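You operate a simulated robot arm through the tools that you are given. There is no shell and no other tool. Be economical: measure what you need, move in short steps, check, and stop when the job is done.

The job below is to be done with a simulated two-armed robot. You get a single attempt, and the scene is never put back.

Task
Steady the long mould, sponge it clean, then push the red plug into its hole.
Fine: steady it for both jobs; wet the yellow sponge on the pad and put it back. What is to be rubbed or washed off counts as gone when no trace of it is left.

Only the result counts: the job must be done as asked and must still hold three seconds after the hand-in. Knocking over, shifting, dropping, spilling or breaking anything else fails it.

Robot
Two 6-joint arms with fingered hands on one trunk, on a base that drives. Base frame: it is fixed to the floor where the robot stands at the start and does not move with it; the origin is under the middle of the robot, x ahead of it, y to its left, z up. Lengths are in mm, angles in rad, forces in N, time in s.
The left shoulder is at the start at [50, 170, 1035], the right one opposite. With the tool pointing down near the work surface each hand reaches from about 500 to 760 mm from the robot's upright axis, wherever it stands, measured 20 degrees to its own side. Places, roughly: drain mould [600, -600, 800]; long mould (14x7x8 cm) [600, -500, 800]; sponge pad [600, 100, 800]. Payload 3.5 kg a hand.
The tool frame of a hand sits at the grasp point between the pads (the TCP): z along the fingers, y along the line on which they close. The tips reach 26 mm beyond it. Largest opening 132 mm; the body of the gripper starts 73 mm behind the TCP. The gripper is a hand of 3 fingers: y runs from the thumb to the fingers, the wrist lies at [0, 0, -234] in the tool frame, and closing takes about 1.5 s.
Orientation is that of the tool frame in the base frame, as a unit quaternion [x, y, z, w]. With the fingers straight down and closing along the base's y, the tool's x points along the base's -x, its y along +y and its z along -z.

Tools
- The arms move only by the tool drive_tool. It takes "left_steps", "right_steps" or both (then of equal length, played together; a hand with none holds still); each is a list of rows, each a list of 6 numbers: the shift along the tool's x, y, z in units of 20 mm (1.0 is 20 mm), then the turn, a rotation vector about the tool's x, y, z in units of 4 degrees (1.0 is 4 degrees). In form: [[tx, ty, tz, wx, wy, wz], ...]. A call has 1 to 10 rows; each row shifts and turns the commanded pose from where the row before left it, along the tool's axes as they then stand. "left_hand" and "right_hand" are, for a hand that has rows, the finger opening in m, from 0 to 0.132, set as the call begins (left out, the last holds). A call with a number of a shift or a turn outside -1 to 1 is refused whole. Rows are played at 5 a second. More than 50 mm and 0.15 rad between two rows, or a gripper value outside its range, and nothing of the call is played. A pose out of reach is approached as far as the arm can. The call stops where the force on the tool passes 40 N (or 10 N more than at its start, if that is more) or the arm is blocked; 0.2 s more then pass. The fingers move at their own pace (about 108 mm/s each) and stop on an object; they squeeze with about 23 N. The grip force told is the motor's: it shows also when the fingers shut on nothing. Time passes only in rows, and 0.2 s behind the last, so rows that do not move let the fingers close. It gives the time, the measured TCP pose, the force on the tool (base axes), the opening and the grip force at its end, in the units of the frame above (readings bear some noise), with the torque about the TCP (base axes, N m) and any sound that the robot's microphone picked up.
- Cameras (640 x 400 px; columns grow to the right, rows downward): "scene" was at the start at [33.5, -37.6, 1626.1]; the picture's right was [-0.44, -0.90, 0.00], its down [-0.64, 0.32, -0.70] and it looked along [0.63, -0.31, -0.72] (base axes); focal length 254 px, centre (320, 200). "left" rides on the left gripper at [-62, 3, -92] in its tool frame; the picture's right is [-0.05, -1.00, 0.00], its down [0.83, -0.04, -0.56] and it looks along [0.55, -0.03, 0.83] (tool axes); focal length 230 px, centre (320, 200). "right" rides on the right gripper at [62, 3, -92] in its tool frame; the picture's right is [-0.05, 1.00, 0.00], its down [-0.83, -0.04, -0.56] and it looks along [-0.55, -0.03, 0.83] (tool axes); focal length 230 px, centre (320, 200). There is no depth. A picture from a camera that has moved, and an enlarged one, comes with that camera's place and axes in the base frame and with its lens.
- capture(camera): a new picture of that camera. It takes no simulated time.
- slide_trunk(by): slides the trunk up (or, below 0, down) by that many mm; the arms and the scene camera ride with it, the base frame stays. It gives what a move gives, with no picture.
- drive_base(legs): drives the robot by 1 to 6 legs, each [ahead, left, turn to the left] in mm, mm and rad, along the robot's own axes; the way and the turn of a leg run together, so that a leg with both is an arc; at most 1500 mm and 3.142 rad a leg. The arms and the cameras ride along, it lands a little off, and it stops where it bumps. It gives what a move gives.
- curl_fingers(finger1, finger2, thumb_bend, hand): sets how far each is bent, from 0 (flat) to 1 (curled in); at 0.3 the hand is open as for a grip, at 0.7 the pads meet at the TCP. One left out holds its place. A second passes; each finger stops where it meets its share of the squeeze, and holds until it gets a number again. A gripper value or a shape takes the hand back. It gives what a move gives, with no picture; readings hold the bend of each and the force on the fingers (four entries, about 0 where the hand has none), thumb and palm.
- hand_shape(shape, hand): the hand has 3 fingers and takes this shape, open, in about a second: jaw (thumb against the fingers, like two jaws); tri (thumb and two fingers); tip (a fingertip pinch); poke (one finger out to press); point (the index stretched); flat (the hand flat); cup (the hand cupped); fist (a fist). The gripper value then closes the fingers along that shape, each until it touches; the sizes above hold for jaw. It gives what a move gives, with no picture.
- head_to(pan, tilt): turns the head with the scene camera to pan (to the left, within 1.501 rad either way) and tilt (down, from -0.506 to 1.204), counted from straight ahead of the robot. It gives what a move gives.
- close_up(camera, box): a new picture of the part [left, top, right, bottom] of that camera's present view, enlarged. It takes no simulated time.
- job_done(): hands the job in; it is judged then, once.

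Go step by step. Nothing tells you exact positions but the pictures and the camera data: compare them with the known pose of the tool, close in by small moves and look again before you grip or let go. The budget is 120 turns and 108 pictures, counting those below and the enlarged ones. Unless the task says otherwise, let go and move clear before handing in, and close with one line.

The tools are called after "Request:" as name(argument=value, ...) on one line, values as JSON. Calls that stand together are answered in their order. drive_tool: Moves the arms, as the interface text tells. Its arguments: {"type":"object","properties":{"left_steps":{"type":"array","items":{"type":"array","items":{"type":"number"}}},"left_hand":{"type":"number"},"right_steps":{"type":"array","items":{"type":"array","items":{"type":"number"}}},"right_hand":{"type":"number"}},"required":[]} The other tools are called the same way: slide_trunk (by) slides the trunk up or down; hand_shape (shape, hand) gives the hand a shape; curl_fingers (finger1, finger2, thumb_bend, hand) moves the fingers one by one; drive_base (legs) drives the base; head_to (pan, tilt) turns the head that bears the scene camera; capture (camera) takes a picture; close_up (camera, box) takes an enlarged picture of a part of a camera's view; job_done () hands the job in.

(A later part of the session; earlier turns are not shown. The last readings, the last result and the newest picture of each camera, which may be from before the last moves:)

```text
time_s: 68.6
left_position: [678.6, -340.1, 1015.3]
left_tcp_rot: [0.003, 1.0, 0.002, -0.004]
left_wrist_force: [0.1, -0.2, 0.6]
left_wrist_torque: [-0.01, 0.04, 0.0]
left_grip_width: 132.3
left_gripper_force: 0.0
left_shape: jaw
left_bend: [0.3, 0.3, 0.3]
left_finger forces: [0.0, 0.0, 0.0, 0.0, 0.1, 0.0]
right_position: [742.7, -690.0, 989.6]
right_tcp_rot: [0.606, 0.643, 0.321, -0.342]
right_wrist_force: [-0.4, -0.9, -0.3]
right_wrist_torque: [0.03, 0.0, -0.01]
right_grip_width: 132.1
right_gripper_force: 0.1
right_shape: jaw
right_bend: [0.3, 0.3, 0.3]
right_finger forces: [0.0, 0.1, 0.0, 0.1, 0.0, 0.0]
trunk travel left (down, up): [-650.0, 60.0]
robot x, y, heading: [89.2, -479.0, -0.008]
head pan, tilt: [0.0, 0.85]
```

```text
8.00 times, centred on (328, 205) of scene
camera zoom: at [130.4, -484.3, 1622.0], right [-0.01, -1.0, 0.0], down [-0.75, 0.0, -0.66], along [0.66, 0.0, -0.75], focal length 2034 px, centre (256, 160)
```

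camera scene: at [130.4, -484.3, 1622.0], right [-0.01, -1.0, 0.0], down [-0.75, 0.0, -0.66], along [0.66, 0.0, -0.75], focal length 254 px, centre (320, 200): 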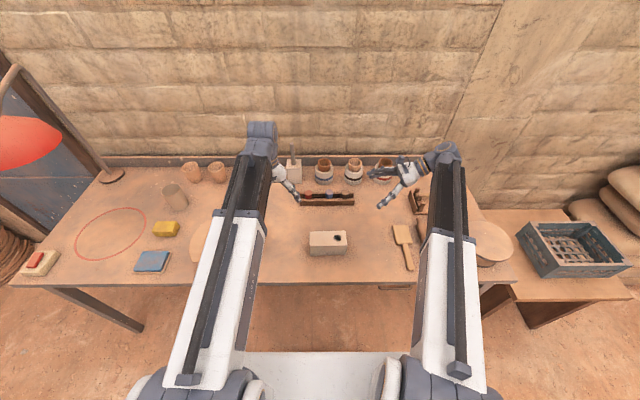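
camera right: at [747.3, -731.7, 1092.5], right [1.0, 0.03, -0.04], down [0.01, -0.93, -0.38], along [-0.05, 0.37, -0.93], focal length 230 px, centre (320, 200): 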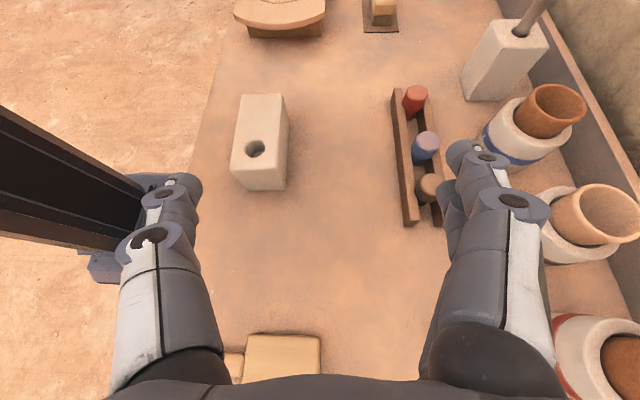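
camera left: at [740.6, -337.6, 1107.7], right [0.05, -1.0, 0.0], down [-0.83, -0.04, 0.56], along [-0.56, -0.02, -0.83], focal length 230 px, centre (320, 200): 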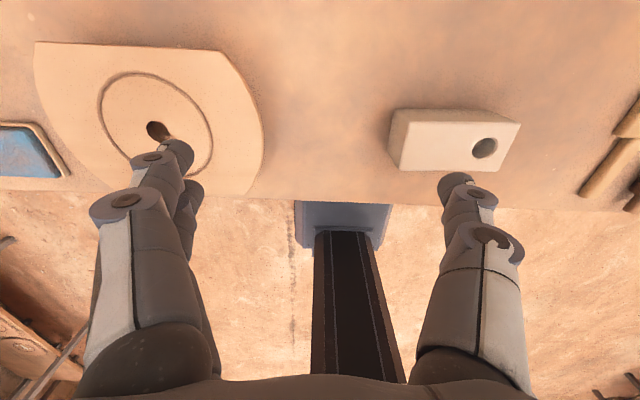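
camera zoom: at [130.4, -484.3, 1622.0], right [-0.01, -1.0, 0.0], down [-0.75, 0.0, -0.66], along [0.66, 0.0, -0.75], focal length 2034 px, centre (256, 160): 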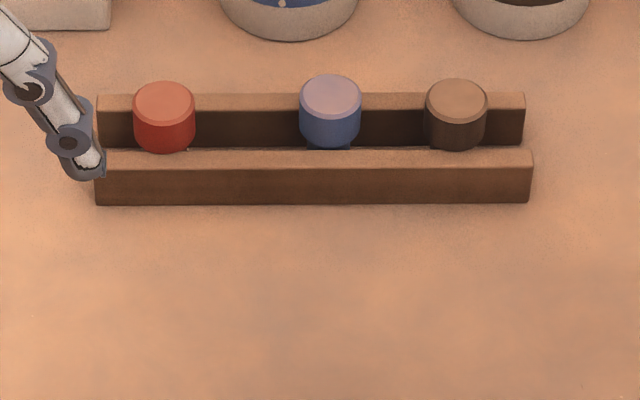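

The red plug's head is about 34 mm across and rests on the rack's rails, with its top centre near [881,-434,813]. For so small a head I'll try the tri shape and see how the fingers come together.

Request:
hand_shape(hand="left", shape="tri")

Request:
drive_tool(left_steps=[[0, 0, 0, 0, 0, 0], [0, 0, 0, 0, 0, 0], [0, 0, 0, 0, 0, 0], [0, 0, 0, 0, 0, 0], [0, 0, 0, 0, 0, 0], [0, 0, 0, 0, 0, 0]], left_hand=0.035)

Request:
capture(camera="left")

Request:
hand_shape(hand="left", shape="tip")

Request:
drive_tool(left_steps=[[0, 0, 0, 0, 0, 0], [0, 0, 0, 0, 0, 0], [0, 0, 0, 0, 0, 0], [0, 0, 0, 0, 0, 0], [0, 0, 0, 0, 0, 0], [0, 0, 0, 0, 0, 0]], left_hand=0.035)

Request:
capture(camera="left")

```text
time_s: 69.5
left_position: [677.0, -340.6, 1017.2]
left_tcp_rot: [0.002, 1.0, 0.001, -0.003]
left_wrist_force: [0.8, 0.8, 0.3]
left_wrist_torque: [-0.01, 0.01, 0.01]
left_grip_width: 131.8
left_gripper_force: 0.1
left_shape: tri
left_bend: [0.3, 0.3, 0.3]
left_finger forces: [0.0, 0.0, 0.0, 0.1, 0.1, 0.0]
right_position: [741.1, -690.4, 991.2]
right_tcp_rot: [0.606, 0.643, 0.322, -0.341]
right_wrist_force: [0.6, 1.1, -0.2]
right_wrist_torque: [-0.02, -0.05, 0.0]
right_grip_width: 132.1
right_gripper_force: 0.0
right_shape: jaw
right_bend: [0.3, 0.3, 0.3]
right_finger forces: [0.0, 0.0, 0.0, 0.0, 0.1, 0.0]
trunk travel left (down, up): [-650.0, 60.0]
robot x, y, heading: [88.3, -481.0, -0.002]
head pan, tilt: [0.0, 0.85]
```

```text
time_s: 70.9
left_position: [677.6, -339.3, 1016.1]
left_tcp_rot: [0.003, 1.0, 0.002, -0.004]
left_wrist_force: [1.3, 0.6, 0.0]
left_wrist_torque: [-0.02, -0.01, -0.01]
left_grip_width: 35.4
left_gripper_force: 0.1
left_shape: tri
left_bend: [0.73, 0.73, 0.7]
left_finger forces: [0.0, 0.0, 0.1, 0.1, 0.0, 0.0]
right_position: [740.4, -690.3, 990.2]
right_tcp_rot: [0.606, 0.643, 0.322, -0.341]
right_wrist_force: [0.0, 0.0, 0.4]
right_wrist_torque: [0.0, 0.01, -0.03]
right_grip_width: 131.9
right_gripper_force: 0.1
right_shape: jaw
right_bend: [0.3, 0.3, 0.3]
right_finger forces: [0.1, 0.0, 0.0, 0.1, 0.0, 0.0]
trunk travel left (down, up): [-650.0, 60.0]
robot x, y, heading: [87.7, -481.9, -0.003]
head pan, tilt: [0.0, 0.85]
```

```text
59 pictures are left
camera left: at [739.4, -337.5, 1108.5], right [0.05, -1.0, 0.0], down [-0.83, -0.04, 0.56], along [-0.56, -0.02, -0.83], focal length 230 px, centre (320, 200)
```

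left: 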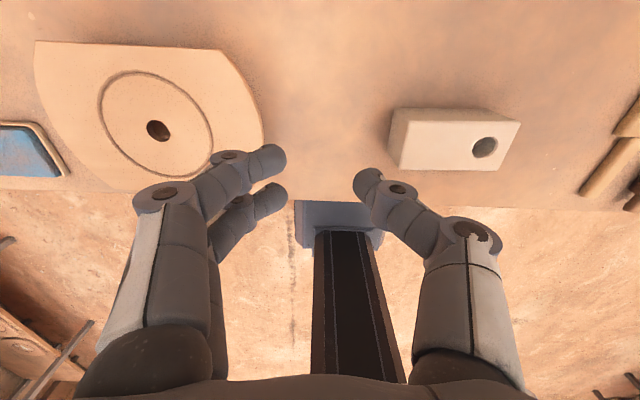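

```text
time_s: 71.8
left_position: [677.5, -340.9, 1016.7]
left_tcp_rot: [0.003, 1.0, 0.001, -0.004]
left_wrist_force: [-0.4, 1.2, -0.1]
left_wrist_torque: [0.01, -0.02, 0.03]
left_grip_width: 131.7
left_gripper_force: 0.1
left_shape: tip
left_bend: [0.3, 0.3, 0.3]
left_finger forces: [0.1, 0.0, 0.0, 0.0, 0.0, 0.0]
right_position: [740.3, -689.6, 990.4]
right_tcp_rot: [0.605, 0.644, 0.321, -0.342]
right_wrist_force: [0.8, -1.1, -1.2]
right_wrist_torque: [-0.01, 0.01, 0.03]
right_grip_width: 131.5
right_gripper_force: 0.0
right_shape: jaw
right_bend: [0.3, 0.3, 0.3]
right_finger forces: [0.0, 0.0, 0.1, 0.1, 0.0, 0.0]
trunk travel left (down, up): [-650.0, 60.0]
robot x, y, heading: [91.3, -480.1, -0.008]
head pan, tilt: [0.0, 0.85]
```

```text
time_s: 73.2
left_position: [677.4, -340.4, 1017.2]
left_tcp_rot: [0.002, 1.0, 0.002, -0.003]
left_wrist_force: [-0.1, -0.8, -0.4]
left_wrist_torque: [0.0, -0.02, 0.01]
left_grip_width: 35.5
left_gripper_force: 0.1
left_shape: tip
left_bend: [0.73, 0.73, 0.7]
left_finger forces: [0.0, 0.0, 0.0, 0.1, 0.0, 0.0]
right_position: [741.8, -690.0, 991.1]
right_tcp_rot: [0.605, 0.644, 0.321, -0.342]
right_wrist_force: [0.0, 0.3, 0.1]
right_wrist_torque: [-0.01, -0.01, 0.01]
right_grip_width: 131.9
right_gripper_force: 0.1
right_shape: jaw
right_bend: [0.3, 0.3, 0.3]
right_finger forces: [0.0, 0.1, 0.0, 0.1, 0.0, 0.0]
trunk travel left (down, up): [-650.0, 60.0]
robot x, y, heading: [86.9, -478.4, -0.005]
head pan, tilt: [0.0, 0.85]
```

```text
58 pictures are left
camera left: at [739.5, -337.5, 1108.5], right [0.05, -1.0, 0.0], down [-0.83, -0.04, 0.56], along [-0.56, -0.02, -0.83], focal length 230 px, centre (320, 200)
```

left: 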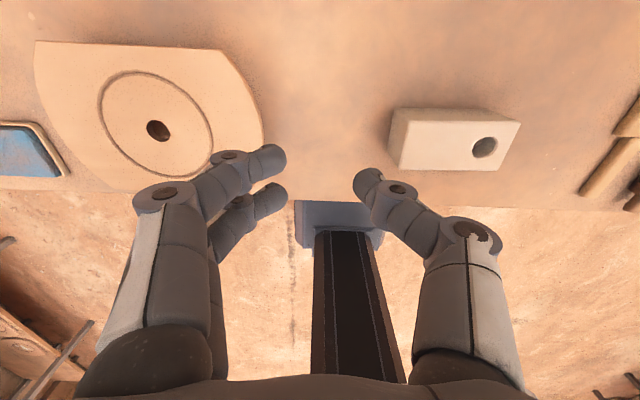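

All the shapes put the two fingers about 13 mm either side of the thumb's line, which cradles the head well. I'll drive 60 mm further ahead and bring the left hand over the red plug with the fingers partly open.

Request:
drive_base(legs=[[60, 0, 0]])

Request:
drive_tool(left_steps=[[-0.8, -0.52, 0.4, 0, 0, 0], [-0.8, -0.52, 0.4, 0, 0, 0], [-0.8, -0.52, 0.4, 0, 0, 0], [-0.8, -0.52, 0.4, 0, 0, 0], [-0.8, -0.52, 0.4, 0, 0, 0], [-0.8, -0.52, 0.4, 0, 0, 0], [-0.8, -0.52, 0.4, 0, 0, 0], [-0.8, -0.52, 0.4, 0, 0, 0], [-0.75, -0.52, 0.4, 0, 0, 0]], left_hand=0.08)

Request:
capture(camera="left")

Request:
close_up(camera="scene", box=[220, 160, 380, 260])

```text
time_s: 74.1
left_position: [738.0, -339.1, 1014.5]
left_tcp_rot: [0.002, 1.0, 0.003, -0.003]
left_wrist_force: [-0.3, 0.1, -0.5]
left_wrist_torque: [-0.01, 0.04, -0.03]
left_grip_width: 35.5
left_gripper_force: 0.0
left_shape: tip
left_bend: [0.73, 0.73, 0.7]
left_finger forces: [0.0, 0.0, 0.0, 0.0, 0.1, 0.0]
right_position: [802.1, -688.9, 990.1]
right_tcp_rot: [0.606, 0.643, 0.321, -0.341]
right_wrist_force: [0.1, -0.2, -0.7]
right_wrist_torque: [0.01, 0.01, 0.02]
right_grip_width: 131.6
right_gripper_force: 0.1
right_shape: jaw
right_bend: [0.3, 0.3, 0.3]
right_finger forces: [0.0, 0.0, 0.0, 0.0, 0.1, 0.1]
trunk travel left (down, up): [-650.0, 60.0]
robot x, y, heading: [150.7, -481.0, -0.003]
head pan, tilt: [0.0, 0.85]
```

```text
time_s: 76.1
left_position: [881.2, -435.1, 942.8]
left_tcp_rot: [0.002, 1.0, 0.001, -0.003]
left_wrist_force: [0.0, 0.4, -0.4]
left_wrist_torque: [0.01, -0.05, 0.02]
left_grip_width: 79.4
left_gripper_force: 0.2
left_shape: tip
left_bend: [0.71, 0.71, 0.71]
left_finger forces: [0.0, 0.0, 0.0, 0.1, 0.0, 0.0]
right_position: [803.1, -688.8, 989.2]
right_tcp_rot: [0.604, 0.644, 0.321, -0.342]
right_wrist_force: [0.9, 0.1, 0.0]
right_wrist_torque: [-0.02, 0.03, -0.01]
right_grip_width: 132.0
right_gripper_force: 0.1
right_shape: jaw
right_bend: [0.3, 0.3, 0.3]
right_finger forces: [0.1, 0.0, 0.0, 0.1, 0.0, 0.1]
trunk travel left (down, up): [-650.0, 60.0]
robot x, y, heading: [151.0, -481.9, -0.005]
head pan, tilt: [0.0, 0.85]
```

```text
57 pictures are left
camera left: at [943.3, -432.5, 1034.9], right [0.05, -1.0, 0.0], down [-0.83, -0.04, 0.56], along [-0.56, -0.02, -0.83], focal length 230 px, centre (320, 200)
```

left: 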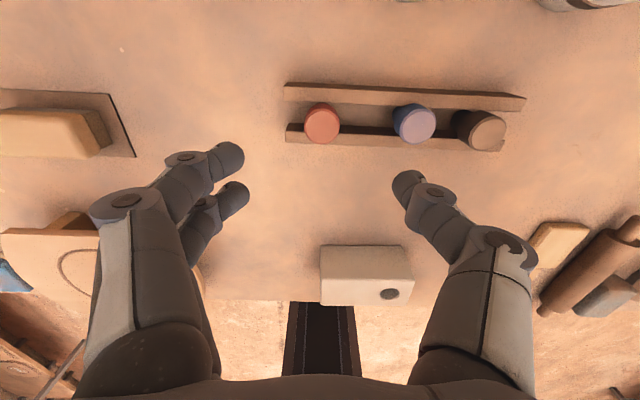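

```text
4.00 times, centred on (300, 210) of scene
camera zoom: at [189.4, -484.6, 1622.1], right [0.0, -1.0, 0.0], down [-0.75, 0.0, -0.66], along [0.66, 0.0, -0.75], focal length 1017 px, centre (400, 160)
```

zoom: 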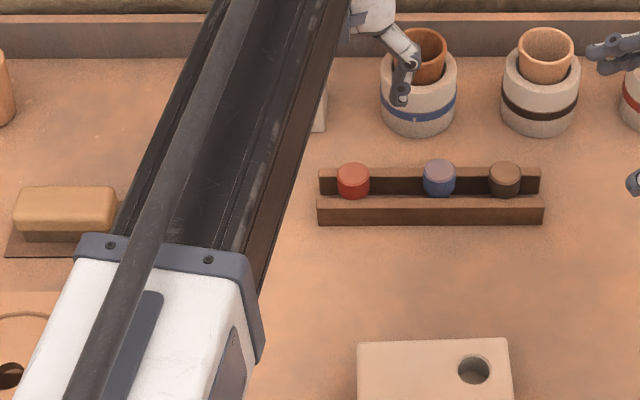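

The plug is at about [881.5,-435.5]. I'll go down over it.

Request:
drive_tool(left_steps=[[0, 0, 1, 0, 0, 0], [0, 0, 1, 0, 0, 0], [0, 0, 1, 0, 0, 0], [0, 0, 1, 0, 0, 0], [0, 0, 0.8, 0, 0, 0]])

Request:
capture(camera="left")

Request:
close_up(camera="scene", box=[270, 160, 350, 210])

```text
time_s: 77.3
left_position: [879.9, -432.8, 847.7]
left_tcp_rot: [0.002, 1.0, 0.002, -0.003]
left_wrist_force: [-0.2, 0.0, -0.2]
left_wrist_torque: [0.02, 0.02, 0.02]
left_grip_width: 79.4
left_gripper_force: 0.0
left_shape: tip
left_bend: [0.71, 0.71, 0.71]
left_finger forces: [0.0, 0.0, 0.0, 0.1, 0.0, 0.0]
right_position: [801.3, -688.9, 990.4]
right_tcp_rot: [0.605, 0.644, 0.321, -0.342]
right_wrist_force: [0.9, 0.0, 0.7]
right_wrist_torque: [0.02, -0.03, 0.03]
right_grip_width: 132.1
right_gripper_force: 0.0
right_shape: jaw
right_bend: [0.3, 0.3, 0.3]
right_finger forces: [0.0, 0.0, 0.0, 0.0, 0.0, 0.1]
trunk travel left (down, up): [-650.0, 60.0]
robot x, y, heading: [149.8, -481.4, -0.007]
head pan, tilt: [0.0, 0.85]
```

```text
55 pictures are left
camera left: at [941.7, -430.2, 939.2], right [0.05, -1.0, 0.0], down [-0.83, -0.04, 0.56], along [-0.56, -0.02, -0.83], focal length 230 px, centre (320, 200)
```

left: 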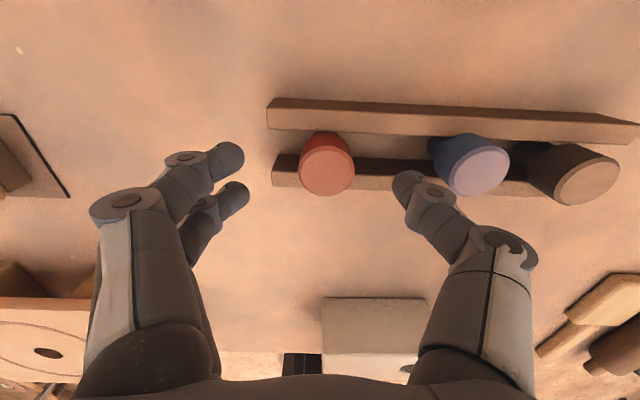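

```text
8.00 times, centred on (310, 185) of scene
camera zoom: at [189.2, -484.5, 1622.1], right [0.0, -1.0, 0.0], down [-0.75, 0.0, -0.66], along [0.66, 0.0, -0.75], focal length 2034 px, centre (400, 320)
```

zoom: 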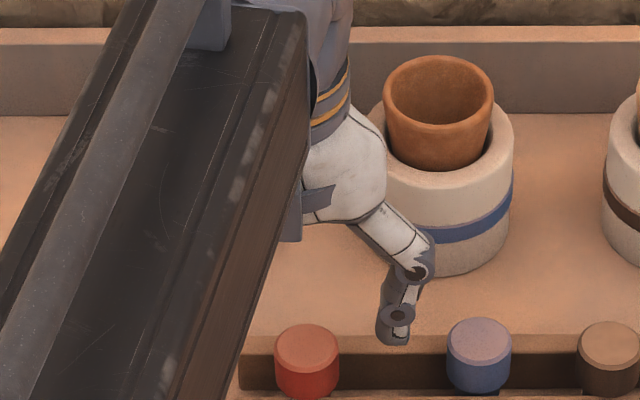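

I'll narrow the opening a little, centre on the head and go down to grip height.

Request:
drive_tool(left_steps=[[0.05, -0.15, 0, 0, 0, 0], [0, 0, 0, 0, 0, 0], [0, 0, 0.5, 0, 0, 0], [0, 0, 0.5, 0, 0, 0], [0, 0, 0.4, 0, 0, 0], [0, 0, 0.2, 0, 0, 0]], left_hand=0.066)

Request:
capture(camera="left")

Request:
close_up(camera="scene", box=[270, 160, 350, 210])

```text
time_s: 78.7
left_position: [874.2, -434.3, 815.4]
left_tcp_rot: [0.003, 1.0, 0.002, -0.004]
left_wrist_force: [-0.6, 0.1, 0.8]
left_wrist_torque: [0.02, 0.02, -0.02]
left_grip_width: 66.7
left_gripper_force: 0.1
left_shape: tip
left_bend: [0.73, 0.73, 0.7]
left_finger forces: [0.0, 0.1, 0.1, 0.0, 0.1, 0.1]
left hand out of reach, approached as far as the arm can: row 5
right_position: [800.7, -690.3, 991.0]
right_tcp_rot: [0.604, 0.644, 0.32, -0.342]
right_wrist_force: [-0.7, 1.1, 0.1]
right_wrist_torque: [-0.01, 0.0, 0.01]
right_grip_width: 131.7
right_gripper_force: 0.0
right_shape: jaw
right_bend: [0.3, 0.3, 0.3]
right_finger forces: [0.0, 0.1, 0.0, 0.1, 0.0, 0.0]
trunk travel left (down, up): [-650.0, 60.0]
robot x, y, heading: [149.3, -481.5, -0.01]
head pan, tilt: [0.0, 0.85]
```

```text
53 pictures are left
camera left: at [936.7, -432.4, 908.7], right [0.05, -1.0, 0.0], down [-0.83, -0.04, 0.56], along [-0.56, -0.02, -0.83], focal length 230 px, centre (320, 200)
```

left: 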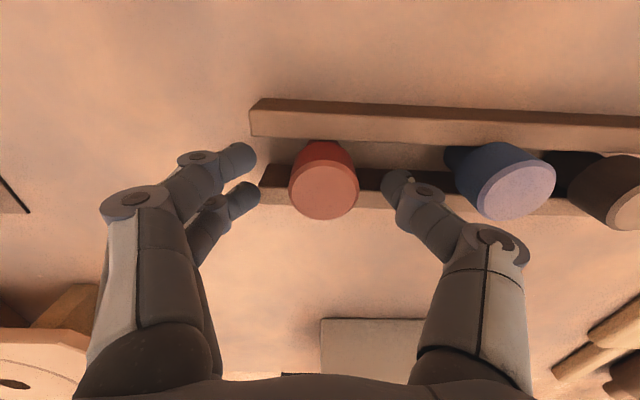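

```text
8.00 times, centred on (310, 185) of scene
camera zoom: at [189.2, -484.5, 1622.1], right [0.0, -1.0, 0.0], down [-0.75, 0.0, -0.66], along [0.66, 0.0, -0.75], focal length 2034 px, centre (400, 320)
```

zoom: 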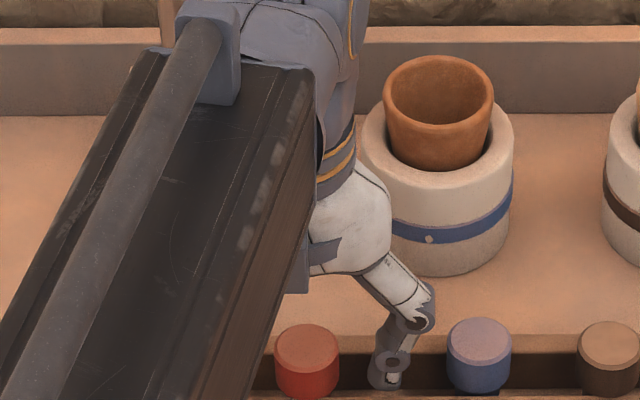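

The arm is at the edge of its reach. I'll lift, drive 25 mm ahead and come down again.

Request:
drive_tool(left_steps=[[0, 0, -1, 0, 0, 0], [0, 0, -1, 0, 0, 0], [0, 0, -0.8, 0, 0, 0]])

Request:
drive_base(legs=[[25, 0, 0]])

Request:
capture(camera="left")

```text
time_s: 79.5
left_position: [875.6, -436.7, 873.4]
left_tcp_rot: [0.002, 1.0, 0.002, -0.003]
left_wrist_force: [-0.7, -0.1, 0.1]
left_wrist_torque: [0.0, 0.03, 0.03]
left_grip_width: 67.0
left_gripper_force: 0.1
left_shape: tip
left_bend: [0.73, 0.73, 0.7]
left_finger forces: [0.0, 0.0, 0.0, 0.0, 0.0, 0.0]
right_position: [802.0, -689.7, 991.0]
right_tcp_rot: [0.606, 0.644, 0.321, -0.341]
right_wrist_force: [-0.3, 0.4, -0.6]
right_wrist_torque: [-0.02, 0.0, -0.02]
right_grip_width: 132.0
right_gripper_force: 0.0
right_shape: jaw
right_bend: [0.3, 0.3, 0.3]
right_finger forces: [0.1, 0.0, 0.0, 0.0, 0.0, 0.1]
trunk travel left (down, up): [-650.0, 60.0]
robot x, y, heading: [150.1, -480.2, -0.004]
head pan, tilt: [0.0, 0.85]
```

```text
time_s: 80.3
left_position: [901.6, -436.7, 871.1]
left_tcp_rot: [0.002, 1.0, 0.001, -0.003]
left_wrist_force: [-1.0, -0.4, -0.1]
left_wrist_torque: [-0.02, 0.01, 0.01]
left_grip_width: 66.6
left_gripper_force: 0.1
left_shape: tip
left_bend: [0.73, 0.73, 0.7]
left_finger forces: [0.0, 0.0, 0.0, 0.0, 0.1, 0.0]
right_position: [828.2, -690.2, 989.8]
right_tcp_rot: [0.605, 0.644, 0.321, -0.341]
right_wrist_force: [0.7, -0.2, 0.1]
right_wrist_torque: [0.0, 0.0, 0.03]
right_grip_width: 131.9
right_gripper_force: 0.1
right_shape: jaw
right_bend: [0.3, 0.3, 0.3]
right_finger forces: [0.0, 0.0, 0.1, 0.0, 0.1, 0.0]
trunk travel left (down, up): [-650.0, 60.0]
robot x, y, heading: [175.5, -481.8, -0.006]
head pan, tilt: [0.0, 0.85]
```

```text
51 pictures are left
camera left: at [964.1, -434.3, 963.3], right [0.05, -1.0, 0.0], down [-0.83, -0.04, 0.56], along [-0.56, -0.02, -0.83], focal length 230 px, centre (320, 200)
```

left: 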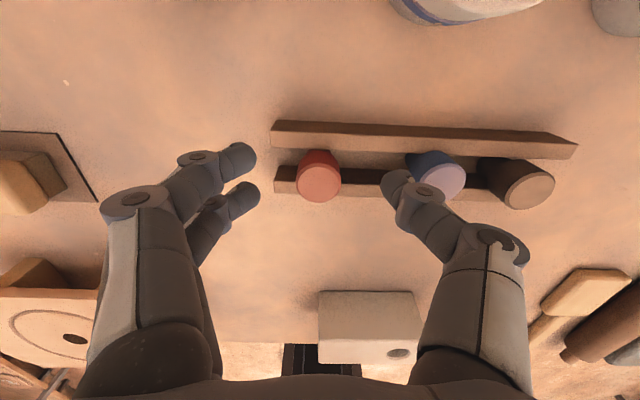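

Request:
drive_tool(left_steps=[[0.6, 0, 0, 0, 0, 0], [0.53, 0, 0.4, 0, 0, 0], [0, 0, 0.8, 0, 0, 0], [0, 0, 0.8, 0, 0, 0], [0, 0, 0.5, 0, 0, 0], [0, 0, 0.35, 0, 0, 0]])

Request:
capture(camera="left")

```text
time_s: 81.8
left_position: [877.7, -435.5, 815.5]
left_tcp_rot: [0.002, 1.0, 0.002, -0.002]
left_wrist_force: [-0.7, 0.8, 0.8]
left_wrist_torque: [0.07, 0.0, 0.03]
left_grip_width: 66.4
left_gripper_force: 0.1
left_shape: tip
left_bend: [0.73, 0.73, 0.7]
left_finger forces: [0.0, 1.2, 0.1, 0.0, 0.0, 0.1]
right_position: [827.1, -690.2, 990.3]
right_tcp_rot: [0.606, 0.644, 0.32, -0.341]
right_wrist_force: [0.4, 0.5, -0.5]
right_wrist_torque: [-0.03, 0.0, 0.01]
right_grip_width: 131.9
right_gripper_force: 0.0
right_shape: jaw
right_bend: [0.3, 0.3, 0.3]
right_finger forces: [0.1, 0.0, 0.0, 0.0, 0.0, 0.0]
trunk travel left (down, up): [-650.0, 60.0]
robot x, y, heading: [174.7, -483.1, -0.006]
head pan, tilt: [0.0, 0.85]
```

```text
50 pictures are left
camera left: at [939.4, -432.8, 907.5], right [0.05, -1.0, 0.0], down [-0.83, -0.04, 0.56], along [-0.56, -0.02, -0.83], focal length 230 px, centre (320, 200)
```

left: 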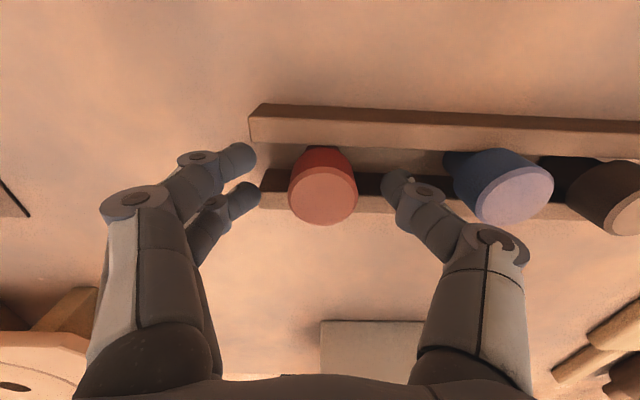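

A finger is just touching the rail. I'll rise 3 mm and close on the head.

Request:
drive_tool(left_steps=[[0, 0, -0.15, 0, 0, 0], [0, -0.05, 0, 0, 0, 0], [0, 0, 0, 0, 0, 0]])

Request:
drive_tool(left_steps=[[0, 0, 0, 0, 0, 0], [0, 0, 0, 0, 0, 0], [0, 0, 0, 0, 0, 0], [0, 0, 0, 0, 0, 0], [0, 0, 0, 0, 0, 0], [0, 0, 0, 0, 0, 0]], left_hand=0.01)

Request:
capture(camera="left")

```text
time_s: 82.5
left_position: [878.4, -437.4, 818.4]
left_tcp_rot: [0.002, 1.0, 0.001, -0.004]
left_wrist_force: [-0.2, 0.5, -0.5]
left_wrist_torque: [0.0, -0.01, 0.0]
left_grip_width: 66.6
left_gripper_force: 0.0
left_shape: tip
left_bend: [0.73, 0.73, 0.7]
left_finger forces: [0.0, 0.0, 0.0, 0.0, 0.0, 0.0]
right_position: [827.5, -690.3, 989.3]
right_tcp_rot: [0.606, 0.644, 0.32, -0.341]
right_wrist_force: [-0.4, 1.0, 0.1]
right_wrist_torque: [-0.01, 0.02, -0.01]
right_grip_width: 131.9
right_gripper_force: 0.0
right_shape: jaw
right_bend: [0.3, 0.3, 0.3]
right_finger forces: [0.0, 0.0, 0.1, 0.0, 0.0, 0.1]
trunk travel left (down, up): [-650.0, 60.0]
robot x, y, heading: [176.6, -481.5, -0.002]
head pan, tilt: [0.0, 0.85]
```

```text
time_s: 84.0
left_position: [878.2, -435.0, 819.1]
left_tcp_rot: [0.003, 1.0, 0.002, -0.004]
left_wrist_force: [1.4, 8.8, 2.0]
left_wrist_torque: [0.31, 0.03, -0.01]
left_grip_width: 33.8
left_gripper_force: 22.4
left_shape: tip
left_bend: [0.73, 0.72, 0.71]
left_finger forces: [13.5, 13.3, 0.0, 0.0, 16.4, 0.1]
right_position: [827.0, -689.2, 991.1]
right_tcp_rot: [0.605, 0.644, 0.321, -0.342]
right_wrist_force: [0.1, -0.1, 0.2]
right_wrist_torque: [-0.02, 0.02, 0.01]
right_grip_width: 131.7
right_gripper_force: 0.0
right_shape: jaw
right_bend: [0.3, 0.3, 0.3]
right_finger forces: [0.0, 0.0, 0.0, 0.0, 0.0, 0.0]
trunk travel left (down, up): [-650.0, 60.0]
robot x, y, heading: [175.2, -482.0, -0.004]
head pan, tilt: [0.0, 0.85]
```

```text
49 pictures are left
camera left: at [940.6, -433.0, 910.7], right [0.05, -1.0, 0.0], down [-0.83, -0.04, 0.56], along [-0.56, -0.02, -0.83], focal length 230 px, centre (320, 200)
```

left: 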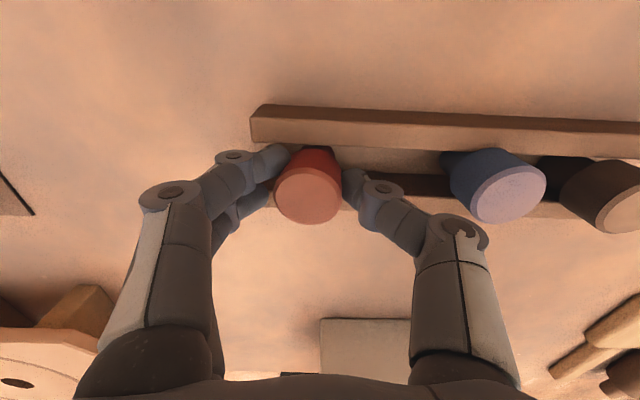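

The head is gripped at 34 mm with some side load. I'll relieve that and lift slowly.

Request:
drive_tool(left_steps=[[0, 0.1, 0, 0, 0, 0], [0, 0, 0, 0, 0, 0]])

```text
time_s: 84.5
left_position: [878.6, -435.0, 818.4]
left_tcp_rot: [0.003, 1.0, 0.001, -0.003]
left_wrist_force: [2.9, 5.0, 5.1]
left_wrist_torque: [0.22, -0.08, -0.06]
left_grip_width: 33.5
left_gripper_force: 22.7
left_shape: tip
left_bend: [0.73, 0.72, 0.71]
left_finger forces: [12.7, 11.2, 0.0, 0.1, 18.8, 0.0]
right_position: [827.8, -689.3, 990.4]
right_tcp_rot: [0.605, 0.645, 0.32, -0.341]
right_wrist_force: [0.6, -0.1, -0.4]
right_wrist_torque: [0.01, 0.01, -0.03]
right_grip_width: 131.9
right_gripper_force: 0.0
right_shape: jaw
right_bend: [0.3, 0.3, 0.3]
right_finger forces: [0.1, 0.1, 0.0, 0.1, 0.1, 0.0]
trunk travel left (down, up): [-650.0, 60.0]
robot x, y, heading: [172.6, -481.8, -0.004]
head pan, tilt: [0.0, 0.85]
```

Request:
drive_tool(left_steps=[[0, 0.08, 0, 0, 0, 0], [0, 0, -0.3, 0, 0, 0], [0, 0, -0.5, 0, 0, 0], [0, 0, -0.7, 0, 0, 0], [0, 0, -1, 0, 0, 0], [0, 0, -1, 0, 0, 0], [0, 0, -1, 0, 0, 0], [0, 0, -1, 0, 0, 0]])

Request:
capture(camera="left")

Request:
close_up(camera="scene", box=[250, 130, 410, 230])

Request:
capture(camera="right")

```text
time_s: 86.3
left_position: [880.2, -433.9, 927.4]
left_tcp_rot: [0.002, 1.0, 0.001, -0.003]
left_wrist_force: [0.9, 0.0, -1.2]
left_wrist_torque: [0.0, 0.02, -0.05]
left_grip_width: 29.3
left_gripper_force: 23.1
left_shape: tip
left_bend: [0.73, 0.75, 0.71]
left_finger forces: [12.2, 7.5, 0.1, 0.0, 17.5, 0.0]
right_position: [827.0, -690.1, 990.2]
right_tcp_rot: [0.605, 0.644, 0.32, -0.341]
right_wrist_force: [-0.3, -0.3, 0.2]
right_wrist_torque: [0.0, -0.03, -0.01]
right_grip_width: 132.0
right_gripper_force: 0.0
right_shape: jaw
right_bend: [0.3, 0.3, 0.3]
right_finger forces: [0.1, 0.0, 0.0, 0.0, 0.0, 0.1]
trunk travel left (down, up): [-650.0, 60.0]
robot x, y, heading: [173.0, -482.2, -0.008]
head pan, tilt: [0.0, 0.85]
```

```text
48 pictures are left
camera left: at [942.9, -430.9, 1019.8], right [0.05, -1.0, 0.0], down [-0.83, -0.04, 0.56], along [-0.56, -0.02, -0.83], focal length 230 px, centre (320, 200)
```

left: 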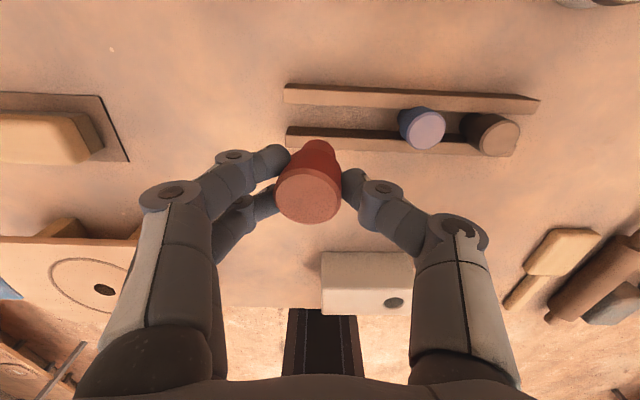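

```text
4.00 times, centred on (330, 180) of scene
camera zoom: at [214.8, -484.6, 1622.1], right [-0.01, -1.0, 0.0], down [-0.75, 0.0, -0.66], along [0.66, 0.0, -0.75], focal length 1017 px, centre (280, 280)
```

zoom: 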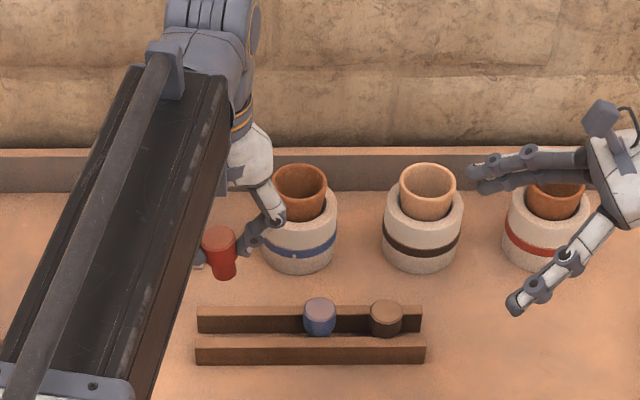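

```text
46 pictures are left
camera right: at [832.6, -731.7, 1093.2], right [1.0, 0.03, -0.04], down [0.01, -0.93, -0.38], along [-0.05, 0.37, -0.93], focal length 230 px, centre (320, 200)
```

right: 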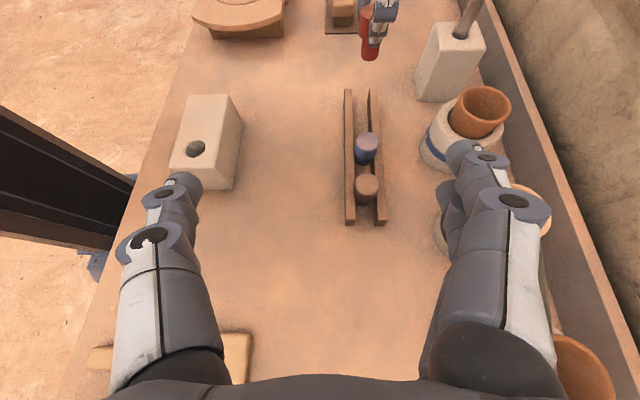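

The red plug is out of the rack. I'll drive back 120 mm and zoom in on how it sits in the hand.

Request:
drive_base(legs=[[-125, 0, 0]])

Request:
close_up(camera="left", box=[200, 100, 440, 250])

Request:
close_up(camera="scene", box=[240, 170, 360, 245])

Request:
capture(camera="right")

```text
time_s: 87.6
left_position: [753.8, -431.4, 928.5]
left_tcp_rot: [0.002, 1.0, 0.002, -0.003]
left_wrist_force: [-0.5, 0.6, -0.1]
left_wrist_torque: [-0.01, -0.03, 0.0]
left_grip_width: 29.3
left_gripper_force: 22.9
left_shape: tip
left_bend: [0.73, 0.75, 0.71]
left_finger forces: [12.2, 7.5, 0.0, 0.0, 17.4, 0.0]
right_position: [700.1, -688.1, 992.0]
right_tcp_rot: [0.605, 0.645, 0.32, -0.341]
right_wrist_force: [-0.2, 0.4, 0.5]
right_wrist_torque: [-0.02, 0.02, 0.0]
right_grip_width: 131.9
right_gripper_force: 0.1
right_shape: jaw
right_bend: [0.3, 0.3, 0.3]
right_finger forces: [0.0, 0.1, 0.1, 0.0, 0.0, 0.0]
trunk travel left (down, up): [-650.0, 60.0]
robot x, y, heading: [46.8, -480.0, -0.004]
head pan, tilt: [0.0, 0.85]
```

```text
2.67 times, centred on (320, 175) of left
camera zoom: at [815.1, -429.2, 1020.3], right [0.05, -1.0, 0.0], down [-0.83, -0.04, 0.56], along [-0.56, -0.02, -0.83], focal length 614 px, centre (320, 267)
```

zoom: 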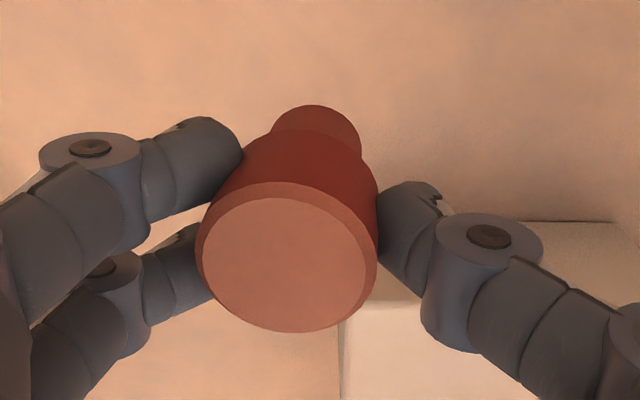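

```text
5.33 times, centred on (300, 208) of scene
camera zoom: at [86.5, -484.0, 1622.2], right [0.0, -1.0, 0.0], down [-0.75, 0.0, -0.66], along [0.66, 0.0, -0.75], focal length 1356 px, centre (427, 160)
```

zoom: 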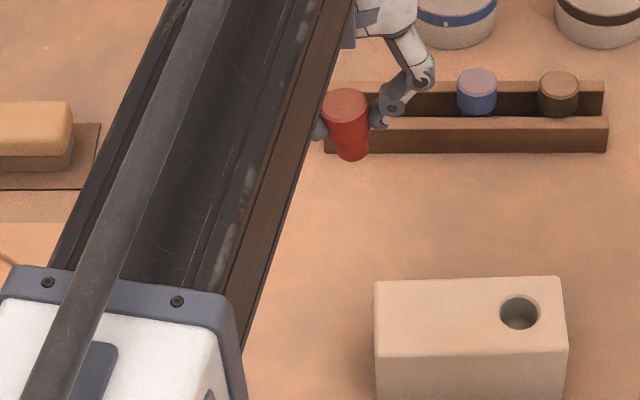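

```text
43 pictures are left
camera right: at [705.2, -730.1, 1093.9], right [1.0, 0.03, -0.04], down [0.02, -0.93, -0.38], along [-0.05, 0.37, -0.93], focal length 230 px, centre (320, 200)
```

right: 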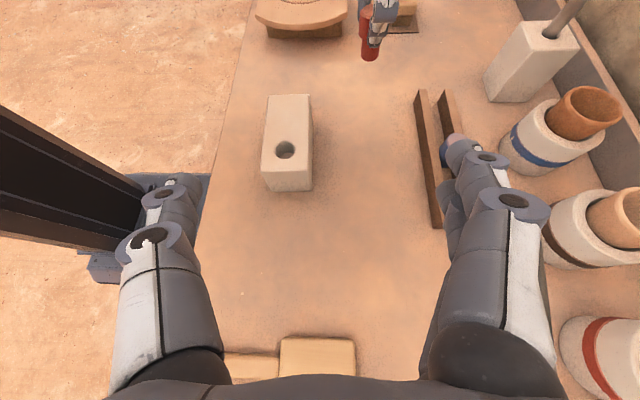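

The mould stands where it was. I'll bring the right hand to the pre-grasp pose, turn the left hand 5° to set the plug upright, and check.

Request:
drive_tool(right_steps=[[-0.796, -0.488, 0.805, 0, 0, 0], [-0.796, -0.488, 0.805, 0, 0, 0], [-0.796, -0.488, 0.805, 0, 0, 0], [-0.796, -0.488, 0.805, 0, 0, 0], [-0.796, -0.488, 0.805, 0, 0, 0], [0, 0, 0.8, 0, 0, 0], [0, 0, 0.8, 0, 0, 0], [0, 0, 0.8, 0, 0, 0]], left_steps=[[0, 0, 0, -0.65, 0, 0], [0, 0, 0, -0.65, 0, 0], [0, 0, 0, 0, 0, 0], [0, 0, 0, 0, 0, 0], [0, 0, 0, 0, 0, 0], [0, 0, 0, 0, 0, 0], [0, 0, 0, 0, 0, 0], [0, 0, 0, 0, 0, 0]])

Request:
capture(camera="right")

Request:
close_up(camera="left", box=[200, 100, 440, 250])

```text
time_s: 89.4
left_position: [753.0, -431.8, 926.2]
left_tcp_rot: [0.002, 0.999, 0.047, -0.003]
left_wrist_force: [-1.2, -0.9, -0.4]
left_wrist_torque: [-0.04, -0.02, -0.01]
left_grip_width: 29.3
left_gripper_force: 23.0
left_shape: tip
left_bend: [0.73, 0.75, 0.71]
left_finger forces: [12.1, 7.7, 0.1, 0.0, 17.6, 0.0]
right_position: [645.3, -628.0, 851.1]
right_tcp_rot: [0.605, 0.644, 0.321, -0.342]
right_wrist_force: [0.1, -0.1, 0.4]
right_wrist_torque: [-0.03, -0.01, 0.0]
right_grip_width: 131.7
right_gripper_force: 0.0
right_shape: jaw
right_bend: [0.3, 0.3, 0.3]
right_finger forces: [0.0, 0.0, 0.0, 0.0, 0.0, 0.0]
trunk travel left (down, up): [-650.0, 60.0]
robot x, y, heading: [50.8, -483.9, 0.001]
head pan, tilt: [0.0, 0.85]
```

```text
42 pictures are left
camera right: at [651.3, -670.5, 953.9], right [1.0, 0.03, -0.04], down [0.02, -0.93, -0.38], along [-0.05, 0.37, -0.93], focal length 230 px, centre (320, 200)
```

right: 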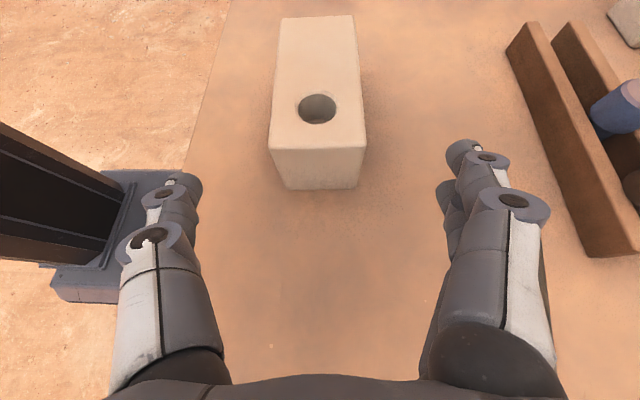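

```text
2.67 times, centred on (320, 175) of left
camera zoom: at [815.8, -438.0, 1018.9], right [0.05, -0.99, -0.09], down [-0.83, -0.09, 0.55], along [-0.56, 0.05, -0.83], focal length 614 px, centre (320, 267)
```

zoom: 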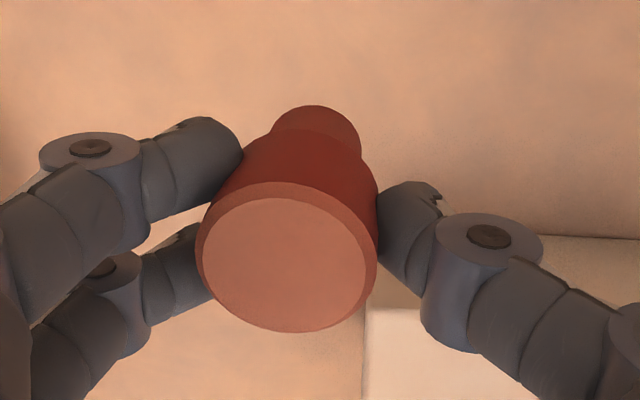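

The right hand is lined up. I'll move in and pinch the mould again.

Request:
drive_tool(right_steps=[[0, 0, 0.87, 0, 0, 0], [0, 0, 0.87, 0, 0, 0], [0, 0, 0.87, 0, 0, 0], [0, 0, 0.84, 0, 0, 0]])

Request:
capture(camera="right")

```text
time_s: 90.4
left_position: [755.2, -431.6, 927.0]
left_tcp_rot: [0.002, 0.999, 0.047, -0.003]
left_wrist_force: [-0.9, 0.2, -1.0]
left_wrist_torque: [0.0, 0.0, 0.01]
left_grip_width: 29.2
left_gripper_force: 23.6
left_shape: tip
left_bend: [0.73, 0.75, 0.71]
left_finger forces: [12.1, 7.7, 0.0, 0.0, 17.5, 0.0]
right_position: [643.3, -574.0, 813.3]
right_tcp_rot: [0.605, 0.644, 0.321, -0.341]
right_wrist_force: [-0.2, -0.3, 0.5]
right_wrist_torque: [-0.02, -0.01, 0.0]
right_grip_width: 131.9
right_gripper_force: 0.1
right_shape: jaw
right_bend: [0.3, 0.3, 0.3]
right_finger forces: [0.0, 0.1, 0.1, 0.0, 0.0, 0.1]
trunk travel left (down, up): [-650.0, 60.0]
robot x, y, heading: [50.9, -479.2, -0.003]
head pan, tilt: [0.0, 0.85]
```

```text
40 pictures are left
camera right: at [649.5, -615.2, 916.0], right [1.0, 0.03, -0.04], down [0.02, -0.93, -0.38], along [-0.05, 0.37, -0.93], focal length 230 px, centre (320, 200)
```

right: 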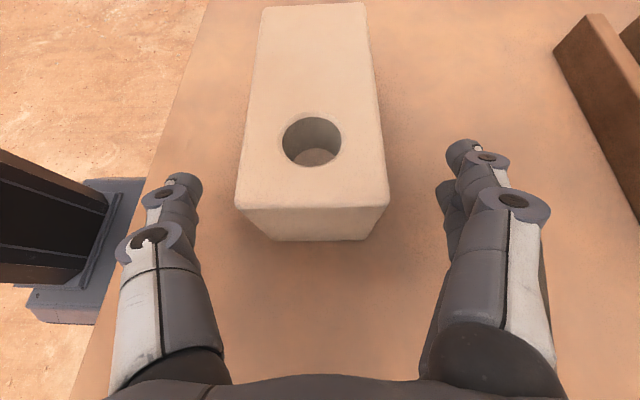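

Request:
drive_tool(right_steps=[[0, -0.12, 0.1, 0, 0, 0], [0, 0, 0, 0, 0, 0], [0, 0, 0, 0, 0, 0]])

Request:
drive_tool(right_steps=[[0, 0, 0, 0, 0, 0], [0, 0, 0, 0, 0, 0], [0, 0, 0, 0, 0, 0], [0, 0, 0, 0, 0, 0], [0, 0, 0, 0, 0, 0], [0, 0, 0, 0, 0, 0], [0, 0, 0, 0, 0, 0], [0, 0, 0, 0, 0, 0]], right_hand=0.04)

Request:
capture(camera="right")

Request:
close_up(camera="scene", box=[270, 180, 390, 255])

```text
time_s: 91.2
left_position: [753.7, -433.1, 928.0]
left_tcp_rot: [0.002, 0.999, 0.047, -0.004]
left_wrist_force: [0.5, 0.5, -0.1]
left_wrist_torque: [0.01, 0.03, 0.0]
left_grip_width: 29.2
left_gripper_force: 22.6
left_shape: tip
left_bend: [0.73, 0.75, 0.71]
left_finger forces: [12.1, 7.7, 0.0, 0.0, 17.5, 0.0]
right_position: [642.6, -571.5, 810.8]
right_tcp_rot: [0.605, 0.644, 0.321, -0.341]
right_wrist_force: [-0.6, 0.8, 0.0]
right_wrist_torque: [-0.02, 0.02, -0.01]
right_grip_width: 131.8
right_gripper_force: 0.2
right_shape: jaw
right_bend: [0.3, 0.3, 0.3]
right_finger forces: [0.1, 0.0, 0.0, 0.0, 0.1, 0.1]
trunk travel left (down, up): [-650.0, 60.0]
robot x, y, heading: [46.5, -484.4, -0.006]
head pan, tilt: [0.0, 0.85]
```

```text
time_s: 93.0
left_position: [753.6, -432.0, 926.3]
left_tcp_rot: [0.002, 0.999, 0.047, -0.002]
left_wrist_force: [-0.6, -0.6, -0.2]
left_wrist_torque: [0.04, 0.02, 0.02]
left_grip_width: 29.2
left_gripper_force: 22.9
left_shape: tip
left_bend: [0.73, 0.75, 0.71]
left_finger forces: [12.1, 7.6, 0.1, 0.0, 17.4, 0.1]
right_position: [641.7, -570.0, 812.0]
right_tcp_rot: [0.604, 0.644, 0.321, -0.342]
right_wrist_force: [0.8, 1.6, 7.3]
right_wrist_torque: [0.04, 0.3, -0.02]
right_grip_width: 57.4
right_gripper_force: 22.2
right_shape: jaw
right_bend: [0.73, 0.73, 0.7]
right_finger forces: [11.3, 11.1, 0.1, 0.0, 18.7, 0.0]
trunk travel left (down, up): [-650.0, 60.0]
robot x, y, heading: [47.3, -484.0, -0.007]
head pan, tilt: [0.0, 0.85]
```

```text
39 pictures are left
camera right: at [647.0, -613.0, 914.9], right [1.0, 0.03, -0.04], down [0.02, -0.93, -0.38], along [-0.05, 0.37, -0.93], focal length 230 px, centre (320, 200)
```

right: 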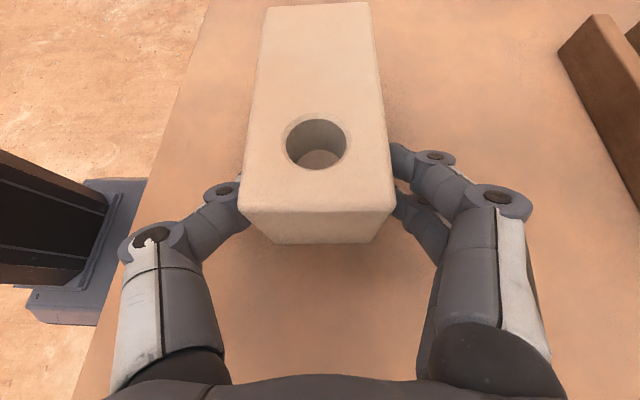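

```text
5.33 times, centred on (330, 218) of scene
camera zoom: at [87.5, -483.8, 1622.1], right [0.0, -1.0, 0.0], down [-0.75, 0.0, -0.66], along [0.66, 0.0, -0.75], focal length 1356 px, centre (267, 107)
```

zoom: 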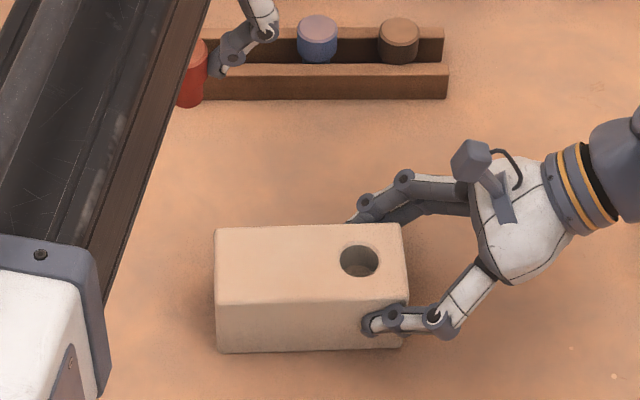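

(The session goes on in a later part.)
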